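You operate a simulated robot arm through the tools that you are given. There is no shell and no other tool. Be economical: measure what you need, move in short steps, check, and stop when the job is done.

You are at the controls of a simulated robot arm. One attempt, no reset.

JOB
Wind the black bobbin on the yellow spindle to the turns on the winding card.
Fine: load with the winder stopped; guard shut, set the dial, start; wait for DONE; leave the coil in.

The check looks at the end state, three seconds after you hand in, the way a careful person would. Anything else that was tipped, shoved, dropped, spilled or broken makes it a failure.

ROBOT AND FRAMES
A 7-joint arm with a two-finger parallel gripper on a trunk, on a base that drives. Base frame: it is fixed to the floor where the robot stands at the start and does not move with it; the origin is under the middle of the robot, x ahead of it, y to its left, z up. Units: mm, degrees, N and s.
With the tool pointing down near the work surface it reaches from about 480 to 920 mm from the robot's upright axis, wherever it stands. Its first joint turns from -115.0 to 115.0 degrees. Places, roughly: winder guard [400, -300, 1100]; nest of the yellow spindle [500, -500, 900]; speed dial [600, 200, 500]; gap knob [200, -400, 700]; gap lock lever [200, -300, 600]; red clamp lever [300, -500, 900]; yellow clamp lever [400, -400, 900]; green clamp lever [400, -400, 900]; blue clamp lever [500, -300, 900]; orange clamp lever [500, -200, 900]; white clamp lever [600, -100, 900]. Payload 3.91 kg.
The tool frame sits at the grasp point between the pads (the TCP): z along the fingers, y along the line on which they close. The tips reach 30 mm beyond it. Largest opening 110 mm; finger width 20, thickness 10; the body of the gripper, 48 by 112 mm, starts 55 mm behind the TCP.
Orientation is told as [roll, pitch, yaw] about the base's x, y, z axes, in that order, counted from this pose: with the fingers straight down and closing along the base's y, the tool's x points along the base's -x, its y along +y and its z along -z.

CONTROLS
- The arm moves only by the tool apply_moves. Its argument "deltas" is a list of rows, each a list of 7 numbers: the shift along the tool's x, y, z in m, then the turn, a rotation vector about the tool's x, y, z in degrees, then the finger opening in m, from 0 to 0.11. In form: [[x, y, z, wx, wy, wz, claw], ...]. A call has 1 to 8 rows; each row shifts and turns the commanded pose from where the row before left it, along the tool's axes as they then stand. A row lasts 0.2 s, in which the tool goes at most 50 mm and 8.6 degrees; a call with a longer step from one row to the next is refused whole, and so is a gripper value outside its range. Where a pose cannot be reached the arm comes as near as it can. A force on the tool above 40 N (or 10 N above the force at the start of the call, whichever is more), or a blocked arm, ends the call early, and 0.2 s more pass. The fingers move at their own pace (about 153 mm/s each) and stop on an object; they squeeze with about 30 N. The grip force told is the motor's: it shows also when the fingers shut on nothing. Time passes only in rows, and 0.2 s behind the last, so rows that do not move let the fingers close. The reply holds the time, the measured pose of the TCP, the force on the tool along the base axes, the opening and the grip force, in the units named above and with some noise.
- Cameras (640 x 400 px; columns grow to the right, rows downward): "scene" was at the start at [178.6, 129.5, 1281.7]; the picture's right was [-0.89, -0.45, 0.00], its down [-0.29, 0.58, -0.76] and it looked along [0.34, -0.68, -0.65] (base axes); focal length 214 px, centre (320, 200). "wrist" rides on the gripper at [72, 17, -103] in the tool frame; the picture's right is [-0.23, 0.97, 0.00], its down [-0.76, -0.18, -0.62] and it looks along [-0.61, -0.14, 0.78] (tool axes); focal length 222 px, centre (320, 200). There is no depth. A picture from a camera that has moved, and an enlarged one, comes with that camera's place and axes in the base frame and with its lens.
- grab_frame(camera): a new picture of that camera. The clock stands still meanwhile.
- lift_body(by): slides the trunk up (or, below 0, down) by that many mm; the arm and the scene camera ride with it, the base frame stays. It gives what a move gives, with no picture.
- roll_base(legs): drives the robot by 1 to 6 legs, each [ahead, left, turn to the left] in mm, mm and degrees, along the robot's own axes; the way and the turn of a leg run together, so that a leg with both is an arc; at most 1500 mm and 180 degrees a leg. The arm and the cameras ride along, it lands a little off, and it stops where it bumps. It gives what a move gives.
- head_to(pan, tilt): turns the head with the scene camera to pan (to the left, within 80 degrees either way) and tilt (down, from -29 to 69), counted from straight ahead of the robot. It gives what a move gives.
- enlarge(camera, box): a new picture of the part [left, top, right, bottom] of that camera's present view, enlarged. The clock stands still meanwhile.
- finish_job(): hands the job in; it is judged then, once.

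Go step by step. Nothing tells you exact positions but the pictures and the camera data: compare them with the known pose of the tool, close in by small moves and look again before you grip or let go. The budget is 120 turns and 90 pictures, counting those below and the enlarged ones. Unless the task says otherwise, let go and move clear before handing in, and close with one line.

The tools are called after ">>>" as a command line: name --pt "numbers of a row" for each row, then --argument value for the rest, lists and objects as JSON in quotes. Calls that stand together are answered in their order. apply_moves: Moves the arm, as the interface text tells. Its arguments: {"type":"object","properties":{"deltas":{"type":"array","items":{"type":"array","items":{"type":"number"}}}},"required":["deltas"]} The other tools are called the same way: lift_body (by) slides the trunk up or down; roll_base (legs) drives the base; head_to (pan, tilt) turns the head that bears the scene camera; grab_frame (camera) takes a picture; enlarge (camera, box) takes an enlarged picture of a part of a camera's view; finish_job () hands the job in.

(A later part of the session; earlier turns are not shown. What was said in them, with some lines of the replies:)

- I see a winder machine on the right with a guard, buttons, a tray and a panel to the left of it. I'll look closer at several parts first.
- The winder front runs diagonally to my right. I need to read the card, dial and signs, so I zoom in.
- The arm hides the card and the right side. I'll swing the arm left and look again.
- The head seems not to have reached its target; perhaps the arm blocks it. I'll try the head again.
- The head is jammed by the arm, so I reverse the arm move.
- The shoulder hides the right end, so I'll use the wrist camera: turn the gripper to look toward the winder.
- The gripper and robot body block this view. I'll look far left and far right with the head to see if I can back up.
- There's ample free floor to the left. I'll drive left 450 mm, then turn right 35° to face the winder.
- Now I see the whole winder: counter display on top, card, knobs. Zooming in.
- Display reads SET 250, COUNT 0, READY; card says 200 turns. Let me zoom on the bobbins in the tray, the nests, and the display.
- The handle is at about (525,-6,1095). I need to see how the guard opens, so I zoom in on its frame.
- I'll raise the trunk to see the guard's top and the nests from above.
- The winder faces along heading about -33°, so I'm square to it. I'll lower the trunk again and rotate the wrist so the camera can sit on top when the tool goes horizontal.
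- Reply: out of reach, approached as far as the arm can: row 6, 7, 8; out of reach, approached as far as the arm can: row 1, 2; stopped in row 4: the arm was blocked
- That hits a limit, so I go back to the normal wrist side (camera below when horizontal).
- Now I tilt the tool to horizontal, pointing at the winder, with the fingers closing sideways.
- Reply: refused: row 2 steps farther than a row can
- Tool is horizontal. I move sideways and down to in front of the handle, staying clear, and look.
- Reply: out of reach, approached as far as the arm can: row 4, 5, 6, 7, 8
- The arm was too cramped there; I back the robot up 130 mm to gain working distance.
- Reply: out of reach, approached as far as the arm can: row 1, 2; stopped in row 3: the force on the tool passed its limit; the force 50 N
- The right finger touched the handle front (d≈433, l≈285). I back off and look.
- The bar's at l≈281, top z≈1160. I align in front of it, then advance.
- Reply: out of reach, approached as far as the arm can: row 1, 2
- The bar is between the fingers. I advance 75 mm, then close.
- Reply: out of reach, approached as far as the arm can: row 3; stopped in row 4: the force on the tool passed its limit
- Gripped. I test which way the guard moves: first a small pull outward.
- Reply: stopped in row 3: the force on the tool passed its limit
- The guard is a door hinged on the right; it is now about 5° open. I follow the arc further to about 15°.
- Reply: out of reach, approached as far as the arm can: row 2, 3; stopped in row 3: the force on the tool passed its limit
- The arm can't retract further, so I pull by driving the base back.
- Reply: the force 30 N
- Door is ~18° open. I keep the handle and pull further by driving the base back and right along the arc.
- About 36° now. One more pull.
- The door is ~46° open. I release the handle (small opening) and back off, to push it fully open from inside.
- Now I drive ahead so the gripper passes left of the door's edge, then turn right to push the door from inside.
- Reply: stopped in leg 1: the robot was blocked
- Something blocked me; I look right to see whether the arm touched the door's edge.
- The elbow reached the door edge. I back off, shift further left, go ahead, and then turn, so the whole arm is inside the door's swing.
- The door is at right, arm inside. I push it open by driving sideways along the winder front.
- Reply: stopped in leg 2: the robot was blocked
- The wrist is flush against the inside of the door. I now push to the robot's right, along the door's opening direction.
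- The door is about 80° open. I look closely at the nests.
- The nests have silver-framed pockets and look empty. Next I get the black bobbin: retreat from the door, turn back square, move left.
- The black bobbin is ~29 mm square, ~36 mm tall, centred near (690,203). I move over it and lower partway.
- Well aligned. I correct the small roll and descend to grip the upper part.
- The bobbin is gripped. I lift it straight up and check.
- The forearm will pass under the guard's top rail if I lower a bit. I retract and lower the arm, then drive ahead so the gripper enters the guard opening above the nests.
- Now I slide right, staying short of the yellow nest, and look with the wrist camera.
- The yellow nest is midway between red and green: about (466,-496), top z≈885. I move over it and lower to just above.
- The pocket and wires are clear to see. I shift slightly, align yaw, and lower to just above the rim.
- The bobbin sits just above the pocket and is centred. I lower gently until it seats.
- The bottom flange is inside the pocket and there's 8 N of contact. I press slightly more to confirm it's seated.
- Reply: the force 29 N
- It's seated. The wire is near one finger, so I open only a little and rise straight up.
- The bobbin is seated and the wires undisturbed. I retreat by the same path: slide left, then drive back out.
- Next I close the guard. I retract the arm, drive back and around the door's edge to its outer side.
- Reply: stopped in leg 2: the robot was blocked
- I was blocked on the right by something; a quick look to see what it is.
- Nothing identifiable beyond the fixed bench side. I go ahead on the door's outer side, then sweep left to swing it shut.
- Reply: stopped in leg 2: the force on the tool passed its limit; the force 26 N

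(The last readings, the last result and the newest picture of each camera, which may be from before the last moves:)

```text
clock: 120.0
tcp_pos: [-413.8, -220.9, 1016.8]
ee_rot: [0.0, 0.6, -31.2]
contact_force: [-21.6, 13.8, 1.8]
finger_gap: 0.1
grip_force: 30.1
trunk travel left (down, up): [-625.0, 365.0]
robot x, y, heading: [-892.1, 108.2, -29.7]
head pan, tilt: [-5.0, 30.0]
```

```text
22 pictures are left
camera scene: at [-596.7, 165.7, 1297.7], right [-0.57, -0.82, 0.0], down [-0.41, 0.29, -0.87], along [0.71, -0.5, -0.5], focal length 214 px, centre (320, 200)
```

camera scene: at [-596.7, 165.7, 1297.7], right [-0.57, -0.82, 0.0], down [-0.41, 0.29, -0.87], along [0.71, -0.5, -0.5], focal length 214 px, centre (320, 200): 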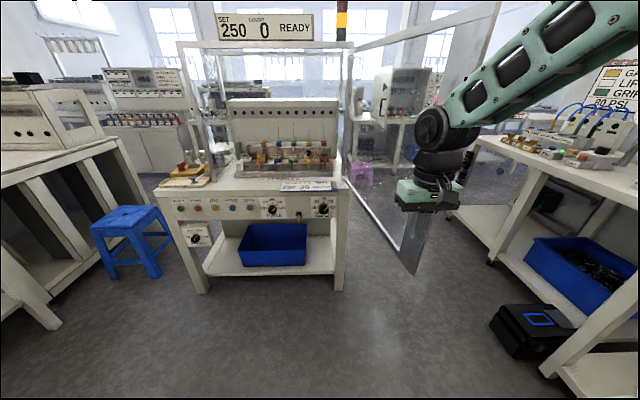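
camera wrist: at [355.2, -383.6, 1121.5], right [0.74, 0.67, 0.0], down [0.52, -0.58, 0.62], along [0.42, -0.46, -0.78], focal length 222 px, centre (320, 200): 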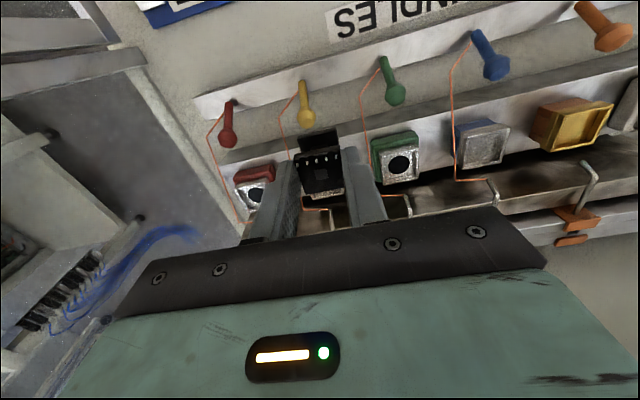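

The door is actually at about 97°, and I touched its edge. I back off, shift the arm further right, and go ahead beside the outer face.

>>> roll_base --legs '[[-45, 0, 0]]'

>>> apply_moves --pt "0 -0.04 0 0 0 0 0" --pt "0 -0.04 0 0 0 0 0" --pt "0 -0.04 0 0 0 0 0" --pt "0 -0.04 0 0 0 0 0" --pt "0 -0.04 0 0 0 0 0" --pt "0 0 0 0 0 0 0"

>>> roll_base --legs '[[170, 0, 0]]'

>>> grab_frame --camera "scene"

```text
clock: 120.9
tcp_pos: [-452.7, -200.8, 1015.9]
ee_rot: [0.1, 0.7, -31.3]
contact_force: [0.0, -0.3, 0.3]
finger_gap: 0.0
grip_force: 30.2
trunk travel left (down, up): [-625.0, 365.0]
robot x, y, heading: [-935.1, 132.3, -30.1]
head pan, tilt: [-5.0, 30.0]
```

```text
clock: 122.3
tcp_pos: [-552.8, -369.7, 1012.8]
ee_rot: [0.0, 0.7, -31.3]
contact_force: [0.1, 0.5, 0.0]
finger_gap: 0.0
grip_force: 30.1
trunk travel left (down, up): [-625.0, 365.0]
robot x, y, heading: [-931.5, 131.7, -30.2]
head pan, tilt: [-5.0, 30.0]
```

```text
clock: 123.8
tcp_pos: [-408.1, -456.1, 1014.1]
ee_rot: [-0.1, 0.7, -31.5]
contact_force: [-0.2, -0.5, 0.5]
finger_gap: 0.0
grip_force: 30.0
trunk travel left (down, up): [-625.0, 365.0]
robot x, y, heading: [-784.9, 48.2, -30.5]
head pan, tilt: [-5.0, 30.0]
```

```text
21 pictures are left
camera scene: at [-487.6, 100.6, 1297.5], right [-0.58, -0.82, 0.0], down [-0.41, 0.29, -0.87], along [0.71, -0.5, -0.5], focal length 214 px, centre (320, 200)
```

scene: 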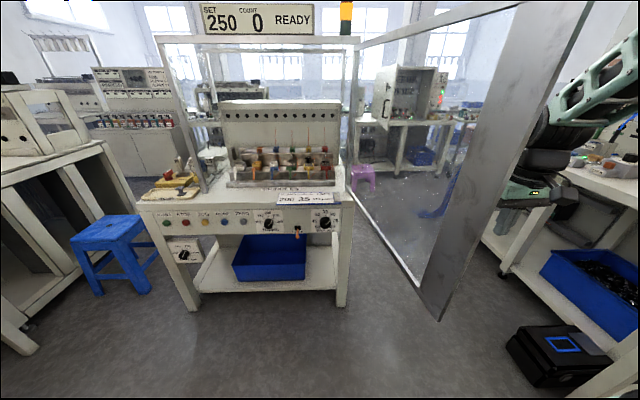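

The gripper is now outside the door. I sweep it left and forward along the closing arc.

>>> roll_base --legs '[[40, 0, 0], [4, 112, 0], [0, 160, 0], [60, 185, 0], [81, 118, 0]]'

>>> grab_frame --camera "scene"

```text
clock: 128.5
tcp_pos: [36.1, -57.6, 1013.0]
ee_rot: [-0.1, 0.7, -31.3]
contact_force: [0.1, 0.6, 0.3]
finger_gap: 0.3
grip_force: 30.3
trunk travel left (down, up): [-625.0, 365.0]
robot x, y, heading: [-341.5, 443.4, -30.2]
head pan, tilt: [-5.0, 30.0]
```

```text
20 pictures are left
camera scene: at [-44.5, 498.8, 1297.5], right [-0.58, -0.82, 0.0], down [-0.41, 0.29, -0.87], along [0.71, -0.5, -0.5], focal length 214 px, centre (320, 200)
```

scene: 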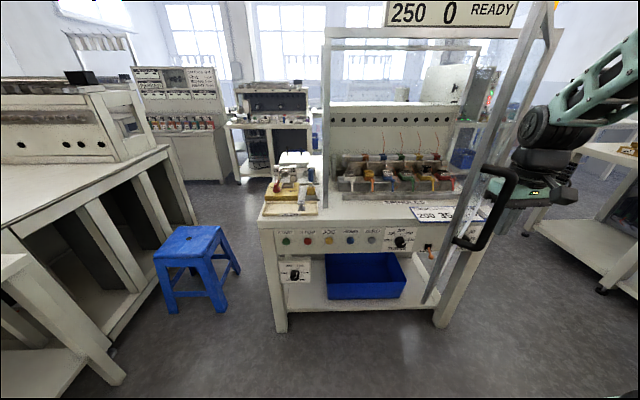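

The door follows. Continue toward closed.

>>> roll_base --legs '[[122, 102, 0], [140, 62, 0], [110, 20, 0]]'

>>> grab_frame --camera "scene"

```text
clock: 131.8
tcp_pos: [454.1, -84.2, 1012.8]
ee_rot: [0.0, 0.7, -31.2]
contact_force: [-0.8, -0.1, -0.4]
finger_gap: 0.0
grip_force: 29.8
trunk travel left (down, up): [-625.0, 365.0]
robot x, y, heading: [74.2, 418.6, -30.3]
head pan, tilt: [-5.0, 30.0]
```

```text
19 pictures are left
camera scene: at [372.0, 472.5, 1297.5], right [-0.58, -0.82, 0.0], down [-0.41, 0.29, -0.87], along [0.71, -0.5, -0.5], focal length 214 px, centre (320, 200)
```

scene: 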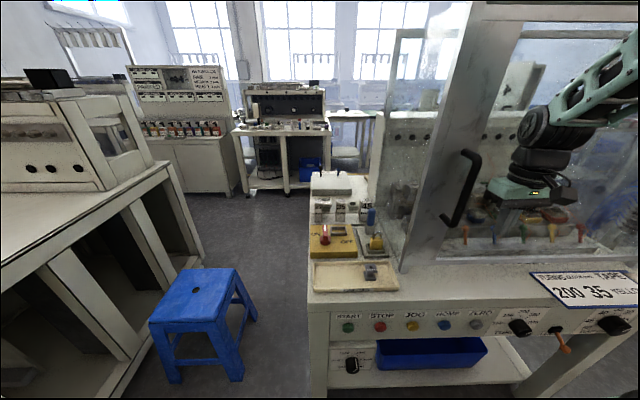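

Nearly shut. A final gentle push until it stops.

>>> roll_base --legs '[[20, 0, 0], [15, 0, 0]]'

>>> apply_moves --pt "-0.008 0 0 0 0 0 0" --pt "-0.008 0 0 0 0 0 0" --pt "-0.008 0 0 0 0 0 0" --pt "-0.008 0 0 0 0 0 0" --pt "0 0 0 0 0 0 0"

```text
clock: 132.6
tcp_pos: [461.6, -87.5, 1013.4]
ee_rot: [0.2, 1.2, -31.4]
contact_force: [-6.6, 6.4, 4.5]
finger_gap: 0.1
grip_force: 30.1
trunk travel left (down, up): [-625.0, 365.0]
robot x, y, heading: [83.6, 413.1, -29.9]
head pan, tilt: [-5.0, 30.0]
stopped in leg 1: the force on the tool passed its limit (the readings are from after the stop); the commanded pose is now the measured one
```

```text
clock: 132.9
tcp_pos: [459.0, -86.4, 1013.2]
ee_rot: [0.3, 1.8, -31.7]
contact_force: [-17.1, 15.7, 11.7]
finger_gap: 0.2
grip_force: 30.0
trunk travel left (down, up): [-625.0, 365.0]
robot x, y, heading: [86.2, 413.8, -30.0]
head pan, tilt: [-5.0, 30.0]
stopped in row 1: the force on the tool passed its limit (the readings are from after the stop); the commanded pose is now the measured one
```

>>> roll_base --legs '[[-150, 0, 0]]'

>>> head_to --pan -15 --tilt 20

>>> grab_frame --camera "scene"

```text
clock: 134.3
tcp_pos: [334.4, -15.0, 1011.6]
ee_rot: [0.3, 1.7, -31.7]
contact_force: [0.1, -0.1, 0.2]
finger_gap: 0.0
grip_force: 29.9
trunk travel left (down, up): [-625.0, 365.0]
robot x, y, heading: [-44.3, 488.0, -30.1]
head pan, tilt: [-5.0, 30.0]
```

```text
clock: 135.0
tcp_pos: [334.3, -15.3, 1011.7]
ee_rot: [0.3, 1.6, -31.6]
contact_force: [0.6, 0.0, 0.4]
finger_gap: 0.0
grip_force: 29.7
trunk travel left (down, up): [-625.0, 365.0]
robot x, y, heading: [-46.0, 488.8, -30.2]
head pan, tilt: [-15.0, 20.0]
```

```text
18 pictures are left
camera scene: at [246.3, 526.5, 1313.5], right [-0.71, -0.7, 0.0], down [-0.24, 0.24, -0.94], along [0.66, -0.67, -0.34], focal length 214 px, centre (320, 200)
```

scene: 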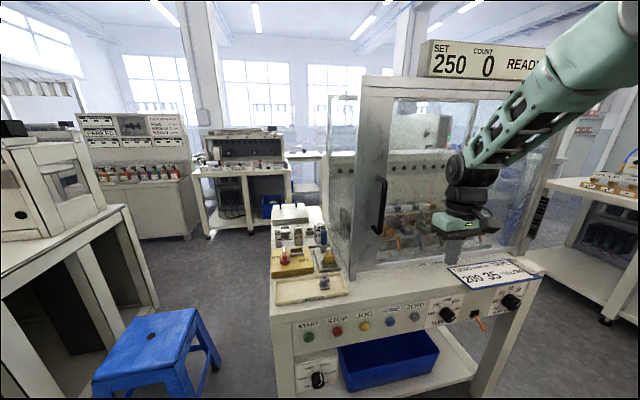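

The guard looks shut. Now the TURNS dial at about (330,-181,687): I back up, square up, and tilt the tool horizontal again.

>>> roll_base --legs '[[-130, 0, -2.3], [0, -120, 0]]'

>>> apply_moves --pt "-0.045 0 0 0 0 0 0.07" --pt "-0.045 0 0 0 0 0 0.07" --pt "-0.045 0 0 0 0 0 0.07" --pt "0 0 0 0 -8.3 0 0.07" --pt "0 0 0 0 -8.3 0 0.07" --pt "0 0 0 0 -8.3 0 0.07" --pt "0 0 0 0 -8.3 0 0.07" --pt "0 0 0 0 -8.3 0 0.07"

>>> apply_moves --pt "0 0 0 0 -8.3 0 0.07" --pt "0 0 0 0 -8.3 0 0.07" --pt "0 0 0 0 -8.3 0 0.07" --pt "0 0 0 0 -8.3 0 0.07" --pt "0 0 0 0 -8.3 0 0.07" --pt "0 0 0 0 -8.3 0 0.07" --pt "0 0 0 0 0 0 0.07"

>>> lift_body --by -325

```text
clock: 137.1
tcp_pos: [134.0, -63.9, 1011.4]
ee_rot: [0.3, 1.7, -34.4]
contact_force: [-0.3, 0.4, 0.3]
finger_gap: 0.1
grip_force: 30.4
trunk travel left (down, up): [-625.0, 365.0]
robot x, y, heading: [-223.2, 451.4, -33.2]
head pan, tilt: [-15.0, 20.0]
```

```text
clock: 138.9
tcp_pos: [243.2, -140.0, 1007.2]
ee_rot: [0.2, -39.8, -34.6]
contact_force: [0.3, 0.1, 0.2]
finger_gap: 70.0
grip_force: 0.1
trunk travel left (down, up): [-625.0, 365.0]
robot x, y, heading: [-221.9, 455.5, -33.1]
head pan, tilt: [-15.0, 20.0]
```

```text
clock: 140.5
tcp_pos: [245.7, -138.9, 1006.9]
ee_rot: [42.0, -89.5, -76.5]
contact_force: [0.2, 0.2, 0.3]
finger_gap: 70.4
grip_force: 0.1
trunk travel left (down, up): [-625.0, 365.0]
robot x, y, heading: [-221.7, 457.5, -32.8]
head pan, tilt: [-15.0, 20.0]
```

```text
clock: 143.7
tcp_pos: [244.3, -139.3, 682.6]
ee_rot: [34.0, -89.5, -68.4]
contact_force: [-0.1, -0.1, 0.2]
finger_gap: 69.8
grip_force: 0.1
trunk travel left (down, up): [-300.0, 690.0]
robot x, y, heading: [-219.9, 458.2, -32.7]
head pan, tilt: [-15.0, 20.0]
```

I look at the dial from both cameras.

>>> grab_frame --camera "wrist"

>>> enlarge --camera "scene" --box '[330, 200, 570, 400]'

```text
17 pictures are left
camera wrist: at [169.4, -67.2, 612.3], right [0.55, 0.8, 0.23], down [-0.61, 0.2, 0.77], along [0.57, -0.56, 0.6], focal length 222 px, centre (320, 200)
```

wrist: 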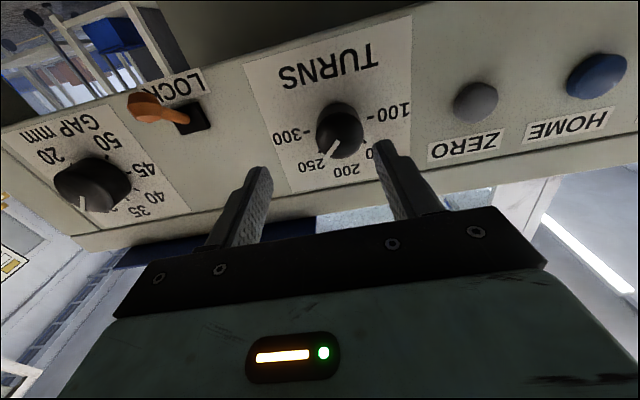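

```text
2.00 times, centred on (450, 300) of scene
camera zoom: at [71.4, 481.4, 988.6], right [-0.74, -0.67, 0.0], down [-0.23, 0.25, -0.94], along [0.63, -0.7, -0.34], focal length 429 px, centre (60, 0)
```

zoom: 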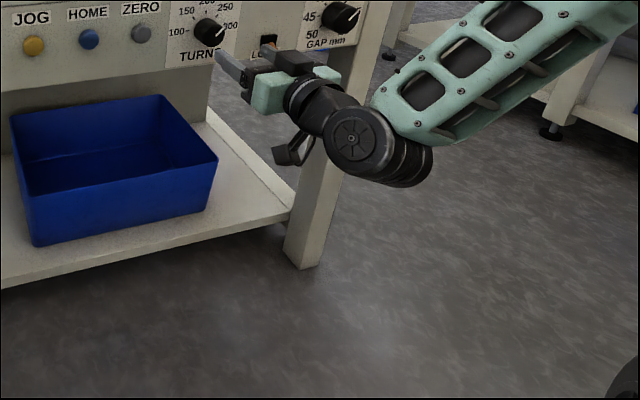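

The dial pointer is at 250; knob centre at l≈29, z≈688. I align and advance over the knob.

>>> apply_moves --pt "-0.0055 0.0155 0 0 0 0 0.07" --pt "0 0 0.025 0 0 0 0.07" --pt "0 0 0.025 0 0 0 0.07" --pt "0 0 0.02 0 0 0 0.07" --pt "0 0 0 0 0 0 0.07"

>>> grab_frame --camera "wrist"

```text
clock: 144.9
tcp_pos: [311.2, -167.9, 689.9]
ee_rot: [34.4, -89.5, -68.7]
contact_force: [-0.3, -0.3, 0.5]
finger_gap: 70.2
grip_force: 0.0
trunk travel left (down, up): [-300.0, 690.0]
robot x, y, heading: [-217.5, 455.7, -32.6]
head pan, tilt: [-15.0, 20.0]
```

```text
15 pictures are left
camera wrist: at [236.1, -94.6, 618.6], right [0.55, 0.8, 0.23], down [-0.61, 0.2, 0.77], along [0.57, -0.56, 0.6], focal length 222 px, centre (320, 200)
```

wrist: 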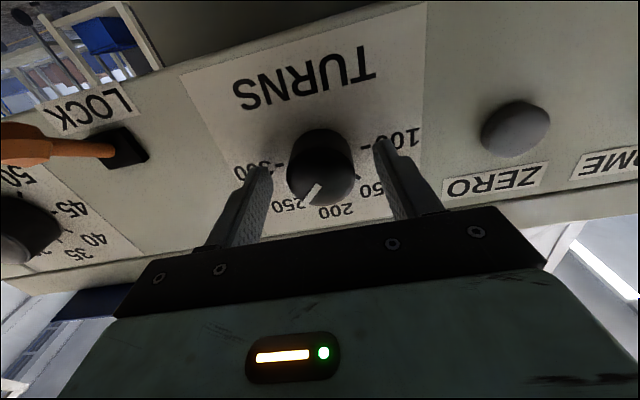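

>>> apply_moves --pt "-0.002 -0.001 0.01 0 0 0 0.07" --pt "0 0 0 0 0 0 0.055" --pt "0 0 0 0 0 0 0.035" --pt "0 0 0 0 0 0 0.03" --pt "0 0 0 0 0 0 0.03"

```text
clock: 145.6
tcp_pos: [318.6, -170.5, 689.8]
ee_rot: [22.2, -89.3, -56.4]
contact_force: [-10.9, 2.7, 2.3]
finger_gap: 43.0
grip_force: 8.3
trunk travel left (down, up): [-300.0, 690.0]
robot x, y, heading: [-219.3, 455.9, -33.1]
head pan, tilt: [-15.0, 20.0]
stopped in row 3: the force on the tool passed its limit (the readings are from after the stop); the commanded pose is now the measured one
```

Fingers are on the knob. I finish the grip and turn counter-clockwise about 40°.

>>> apply_moves --pt "0 0 0 0 0 0 0.03" --pt "0 0 0 0 0 0 0.03"

>>> apply_moves --pt "0 0 0 0 0 -8 0.03" --pt "0 0 0 0 0 -8 0.03" --pt "0 0 0 0 0 -8 0.03" --pt "0 0 0 0 0 -8 0.03" --pt "0 0 0 0 0 -8 0.03" --pt "0 0 0 0 0 0 0.03"

>>> grab_frame --camera "scene"

```text
clock: 146.2
tcp_pos: [319.3, -170.5, 690.0]
ee_rot: [25.4, -89.4, -59.5]
contact_force: [-18.8, 1.6, 2.4]
finger_gap: 42.7
grip_force: 12.3
trunk travel left (down, up): [-300.0, 690.0]
robot x, y, heading: [-221.5, 453.6, -33.0]
head pan, tilt: [-15.0, 20.0]
```

```text
clock: 147.6
tcp_pos: [321.1, -168.5, 690.5]
ee_rot: [-89.3, -50.1, 55.4]
contact_force: [-24.5, 4.8, 20.8]
finger_gap: 41.1
grip_force: 45.2
trunk travel left (down, up): [-300.0, 690.0]
robot x, y, heading: [-218.9, 453.3, -32.8]
head pan, tilt: [-15.0, 20.0]
```

```text
14 pictures are left
camera scene: at [70.1, 482.6, 988.9], right [-0.74, -0.67, 0.0], down [-0.23, 0.25, -0.94], along [0.63, -0.7, -0.34], focal length 214 px, centre (320, 200)
```

scene: 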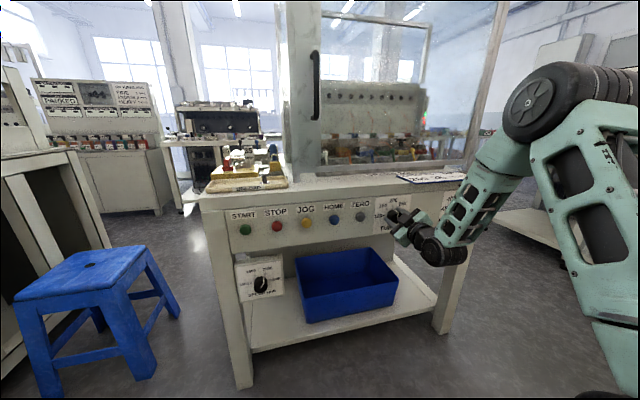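

>>> head_to --pan -25 --tilt -12

>>> enlarge --camera "scene" --box '[200, 60, 440, 240]'

>>> grab_frame --camera "wrist"

```text
clock: 148.5
tcp_pos: [321.0, -169.5, 691.3]
ee_rot: [-89.3, -50.3, 55.6]
contact_force: [-19.6, 3.3, 23.2]
finger_gap: 41.0
grip_force: 45.2
trunk travel left (down, up): [-300.0, 690.0]
robot x, y, heading: [-223.0, 459.5, -33.2]
head pan, tilt: [-25.0, -12.0]
```

```text
2.22 times, centred on (320, 150) of scene
camera zoom: at [51.7, 481.5, 1039.3], right [-0.85, -0.53, 0.0], down [0.11, -0.18, -0.98], along [0.52, -0.83, 0.21], focal length 477 px, centre (320, 311)
```

zoom: 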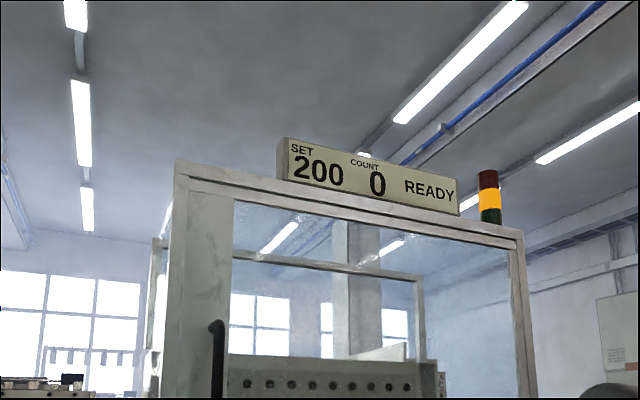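

```text
12 pictures are left
camera wrist: at [215.8, -139.4, 626.2], right [0.5, 0.74, -0.45], down [-0.32, 0.64, 0.7], along [0.81, -0.21, 0.55], focal length 222 px, centre (320, 200)
```

wrist: 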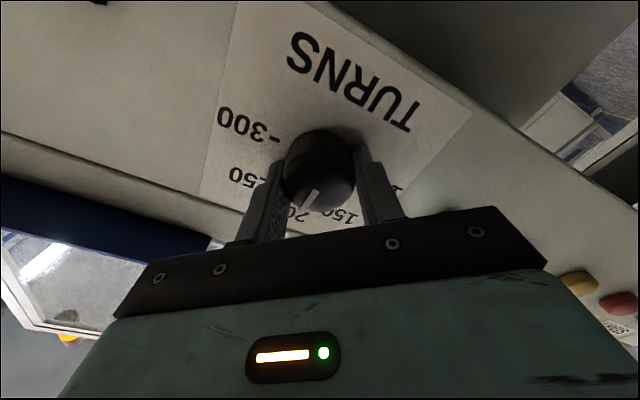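

SET now reads 200 and READY. I release the knob, back off, restore the wrist, and drive left to START.

>>> apply_moves --pt "0 0 0 0 0 0 0.07" --pt "0 0 0 0 0 0 0.07" --pt "0 0 -0.03 0 0 0 0.07" --pt "0 0 -0.03 0 0 8 0.0" --pt "0 0 0 0 0 8 0.0" --pt "0 0 0 0 0 8 0.0" --pt "0 0 0 0 0 8 0.0" --pt "0 0 0 0 0 8 0.0"

>>> roll_base --legs '[[0, 484, 0]]'

>>> grab_frame --camera "wrist"

```text
clock: 150.3
tcp_pos: [270.2, -135.1, 689.9]
ee_rot: [36.1, -89.2, -70.1]
contact_force: [-0.3, 0.4, 0.4]
finger_gap: 0.0
grip_force: 30.0
trunk travel left (down, up): [-300.0, 690.0]
robot x, y, heading: [-219.8, 457.8, -32.5]
head pan, tilt: [-25.0, -12.0]
```

```text
clock: 153.2
tcp_pos: [535.8, 273.3, 690.0]
ee_rot: [25.0, -89.3, -59.1]
contact_force: [0.3, 1.1, -0.4]
finger_gap: 0.0
grip_force: 30.0
trunk travel left (down, up): [-300.0, 690.0]
robot x, y, heading: [45.0, 864.9, -33.2]
head pan, tilt: [-25.0, -12.0]
```

```text
11 pictures are left
camera wrist: at [459.5, 345.3, 620.0], right [0.55, 0.8, 0.23], down [-0.61, 0.19, 0.77], along [0.57, -0.56, 0.6], focal length 222 px, centre (320, 200)
```

wrist: 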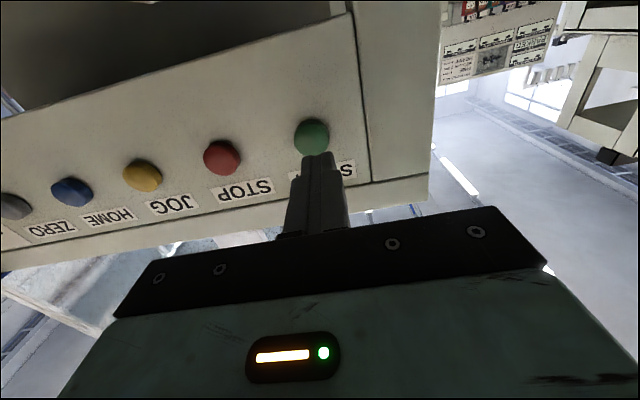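

START is at l≈508, z≈693. I align the closed fingertips and press gently.

>>> apply_moves --pt "-0.0035 -0.008 0.02 0 0 0 0" --pt "0 0 0.02 0 0 0 0" --pt "0 0 0.006 0 0 0 0" --pt "0 0 0.006 0 0 0 0" --pt "0 0 0.005 0 0 0 0" --pt "0 0 0.004 0 0 0 0" --pt "0 0 0.004 0 0 0 0"

```text
clock: 154.8
tcp_pos: [579.3, 234.3, 693.4]
ee_rot: [21.7, -89.1, -55.6]
contact_force: [-57.9, 46.5, 16.9]
finger_gap: 0.1
grip_force: 30.4
trunk travel left (down, up): [-300.0, 690.0]
robot x, y, heading: [46.4, 868.5, -33.1]
head pan, tilt: [-25.0, -12.0]
stopped in row 7: the force on the tool passed its limit (the readings are from after the stop); the commanded pose is now the measured one
```

Pressed firmly. I back off and check the display.

>>> apply_moves --pt "0 0 -0.02 0 0 0 0" --pt "0 0 -0.04 0 0 0 0" --pt "0 0 0 0 0 0 0"

>>> head_to --pan -25 --tilt 5

>>> grab_frame --camera "scene"

```text
clock: 155.6
tcp_pos: [532.0, 265.4, 691.2]
ee_rot: [22.0, -89.1, -56.1]
contact_force: [-0.8, -0.8, -0.8]
finger_gap: 0.0
grip_force: 30.4
trunk travel left (down, up): [-300.0, 690.0]
robot x, y, heading: [48.0, 866.7, -33.1]
head pan, tilt: [-25.0, -12.0]
```

```text
clock: 156.4
tcp_pos: [531.8, 266.3, 691.3]
ee_rot: [22.3, -89.1, -56.4]
contact_force: [0.0, -0.1, 0.0]
finger_gap: 0.1
grip_force: 30.5
trunk travel left (down, up): [-300.0, 690.0]
robot x, y, heading: [46.4, 869.0, -32.9]
head pan, tilt: [-25.0, 5.0]
```

```text
10 pictures are left
camera scene: at [323.8, 884.0, 1013.0], right [-0.85, -0.53, 0.0], down [-0.05, 0.07, -1.0], along [0.53, -0.85, -0.09], focal length 214 px, centre (320, 200)
```

scene: 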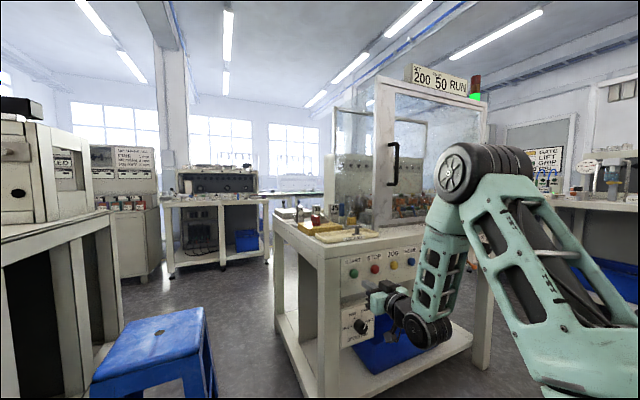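

Running: count 50 of 200 in about 2 s. I wait.

>>> apply_moves --pt "0 0 -0.01 0 0 0 0" --pt "0 0 0 0 0 0 0" --pt "0 0 0 0 0 0 0" --pt "0 0 0 0 0 0 0" --pt "0 0 0 0 0 0 0" --pt "0 0 0 0 0 0 0" --pt "0 0 0 0 0 0 0" --pt "0 0 0 0 0 0 0"

>>> apply_moves --pt "0 0 0 0 0 0 0" --pt "0 0 0 0 0 0 0" --pt "0 0 0 0 0 0 0" --pt "0 0 0 0 0 0 0" --pt "0 0 0 0 0 0 0" --pt "0 0 0 0 0 0 0" --pt "0 0 0 0 0 0 0" --pt "0 0 0 0 0 0 0"

>>> apply_moves --pt "0 0 0 0 0 0 0" --pt "0 0 0 0 0 0 0" --pt "0 0 0 0 0 0 0" --pt "0 0 0 0 0 0 0" --pt "0 0 0 0 0 0 0" --pt "0 0 0 0 0 0 0" --pt "0 0 0 0 0 0 0" --pt "0 0 0 0 0 0 0"

>>> apply_moves --pt "0 0 0 0 0 0 0" --pt "0 0 0 0 0 0 0" --pt "0 0 0 0 0 0 0" --pt "0 0 0 0 0 0 0" --pt "0 0 0 0 0 0 0" --pt "0 0 0 0 0 0 0" --pt "0 0 0 0 0 0 0" --pt "0 0 0 0 0 0 0"

>>> enlarge --camera "scene" --box '[330, 50, 500, 240]'

```text
clock: 158.2
tcp_pos: [521.7, 271.0, 691.1]
ee_rot: [22.2, -89.1, -56.3]
contact_force: [0.6, -0.1, 0.1]
finger_gap: 0.1
grip_force: 29.9
trunk travel left (down, up): [-300.0, 690.0]
robot x, y, heading: [48.0, 866.9, -32.9]
head pan, tilt: [-25.0, 5.0]
```

```text
clock: 160.0
tcp_pos: [522.7, 271.1, 691.7]
ee_rot: [22.2, -89.2, -56.3]
contact_force: [0.0, 0.2, 0.4]
finger_gap: 0.0
grip_force: 30.3
trunk travel left (down, up): [-300.0, 690.0]
robot x, y, heading: [45.8, 869.1, -32.8]
head pan, tilt: [-25.0, 5.0]
```

```text
clock: 161.8
tcp_pos: [523.2, 271.6, 693.2]
ee_rot: [22.2, -89.0, -56.3]
contact_force: [-0.1, -0.7, 0.8]
finger_gap: 0.0
grip_force: 30.4
trunk travel left (down, up): [-300.0, 690.0]
robot x, y, heading: [49.1, 866.4, -33.1]
head pan, tilt: [-25.0, 5.0]
```

```text
clock: 163.6
tcp_pos: [522.9, 271.1, 691.8]
ee_rot: [22.3, -89.0, -56.4]
contact_force: [0.6, 0.3, 0.3]
finger_gap: 0.0
grip_force: 29.6
trunk travel left (down, up): [-300.0, 690.0]
robot x, y, heading: [44.0, 866.6, -33.4]
head pan, tilt: [-25.0, 5.0]
```

```text
2.11 times, centred on (415, 145) of scene
camera zoom: at [323.8, 884.0, 1012.9], right [-0.85, -0.53, 0.0], down [-0.05, 0.07, -1.0], along [0.53, -0.85, -0.09], focal length 452 px, centre (120, 316)
```

zoom: 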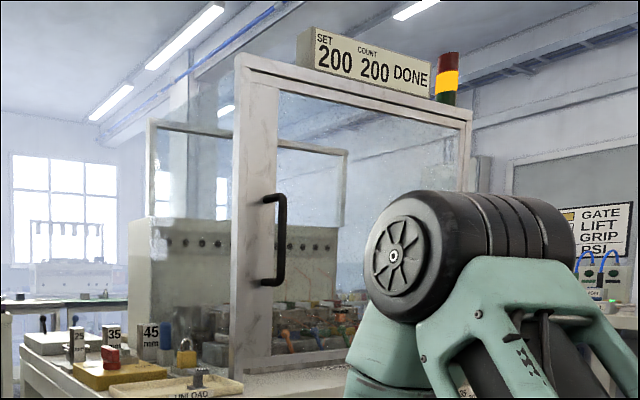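

DONE at 200. I back clear, raise the head, and check the coil in the yellow nest.

>>> roll_base --legs '[[-150, -250, 0]]'

>>> lift_body --by 325

>>> head_to --pan -15 --tilt 25

>>> grab_frame --camera "scene"

```text
clock: 165.6
tcp_pos: [261.1, 141.5, 692.6]
ee_rot: [22.3, -89.1, -56.3]
contact_force: [-0.8, -0.7, 0.0]
finger_gap: 0.2
grip_force: 30.1
trunk travel left (down, up): [-300.0, 690.0]
robot x, y, heading: [-217.3, 737.6, -32.8]
head pan, tilt: [-25.0, 5.0]
```

```text
clock: 168.8
tcp_pos: [262.5, 140.8, 1016.9]
ee_rot: [22.3, -89.1, -56.4]
contact_force: [-0.1, 0.4, -0.4]
finger_gap: 0.0
grip_force: 30.1
trunk travel left (down, up): [-625.0, 365.0]
robot x, y, heading: [-216.7, 737.8, -33.0]
head pan, tilt: [-25.0, 5.0]
```

```text
clock: 169.7
tcp_pos: [262.2, 141.6, 1016.4]
ee_rot: [22.3, -89.0, -56.5]
contact_force: [1.1, -0.2, 0.0]
finger_gap: 0.0
grip_force: 30.4
trunk travel left (down, up): [-625.0, 365.0]
robot x, y, heading: [-210.7, 737.8, -33.1]
head pan, tilt: [-15.0, 25.0]
```

```text
8 pictures are left
camera scene: at [76.3, 763.2, 1305.5], right [-0.74, -0.67, 0.0], down [-0.28, 0.31, -0.91], along [0.61, -0.68, -0.42], focal length 214 px, centre (320, 200)
```

scene: 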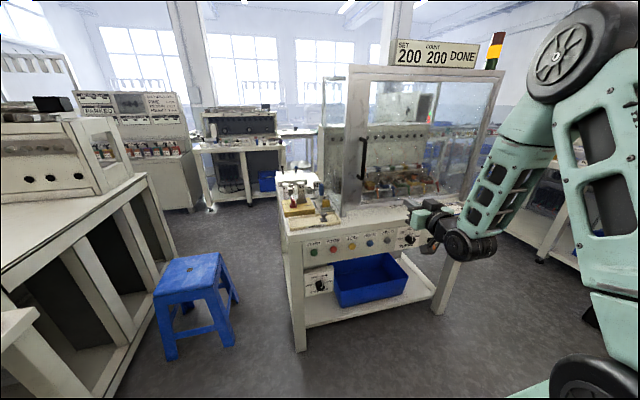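

>>> enlarge --camera "scene" --box '[365, 150, 465, 215]'

```text
6.15 times, centred on (415, 182) of scene
camera zoom: at [76.3, 763.2, 1305.5], right [-0.74, -0.67, 0.0], down [-0.28, 0.31, -0.91], along [0.61, -0.68, -0.42], focal length 1320 px, centre (-265, 308)
```

zoom: 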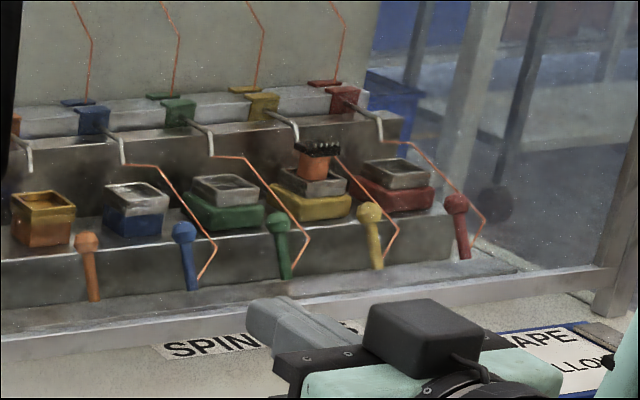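

The display reads SET 200, COUNT 200, DONE. The black bobbin in the yellow nest now carries a copper coil, the guard looks shut, and the arm is clear, so I hand in.

>>> finish_job

```text
The job is handed in.
```

The black bobbin on the yellow spindle is wound to 200 turns, matching the card. The display shows DONE, the guard is shut, and the coil is still in the nest. While driving around the door the base was blocked once on its right side by something I couldn't see, so I can't rule out that it nudged something there.
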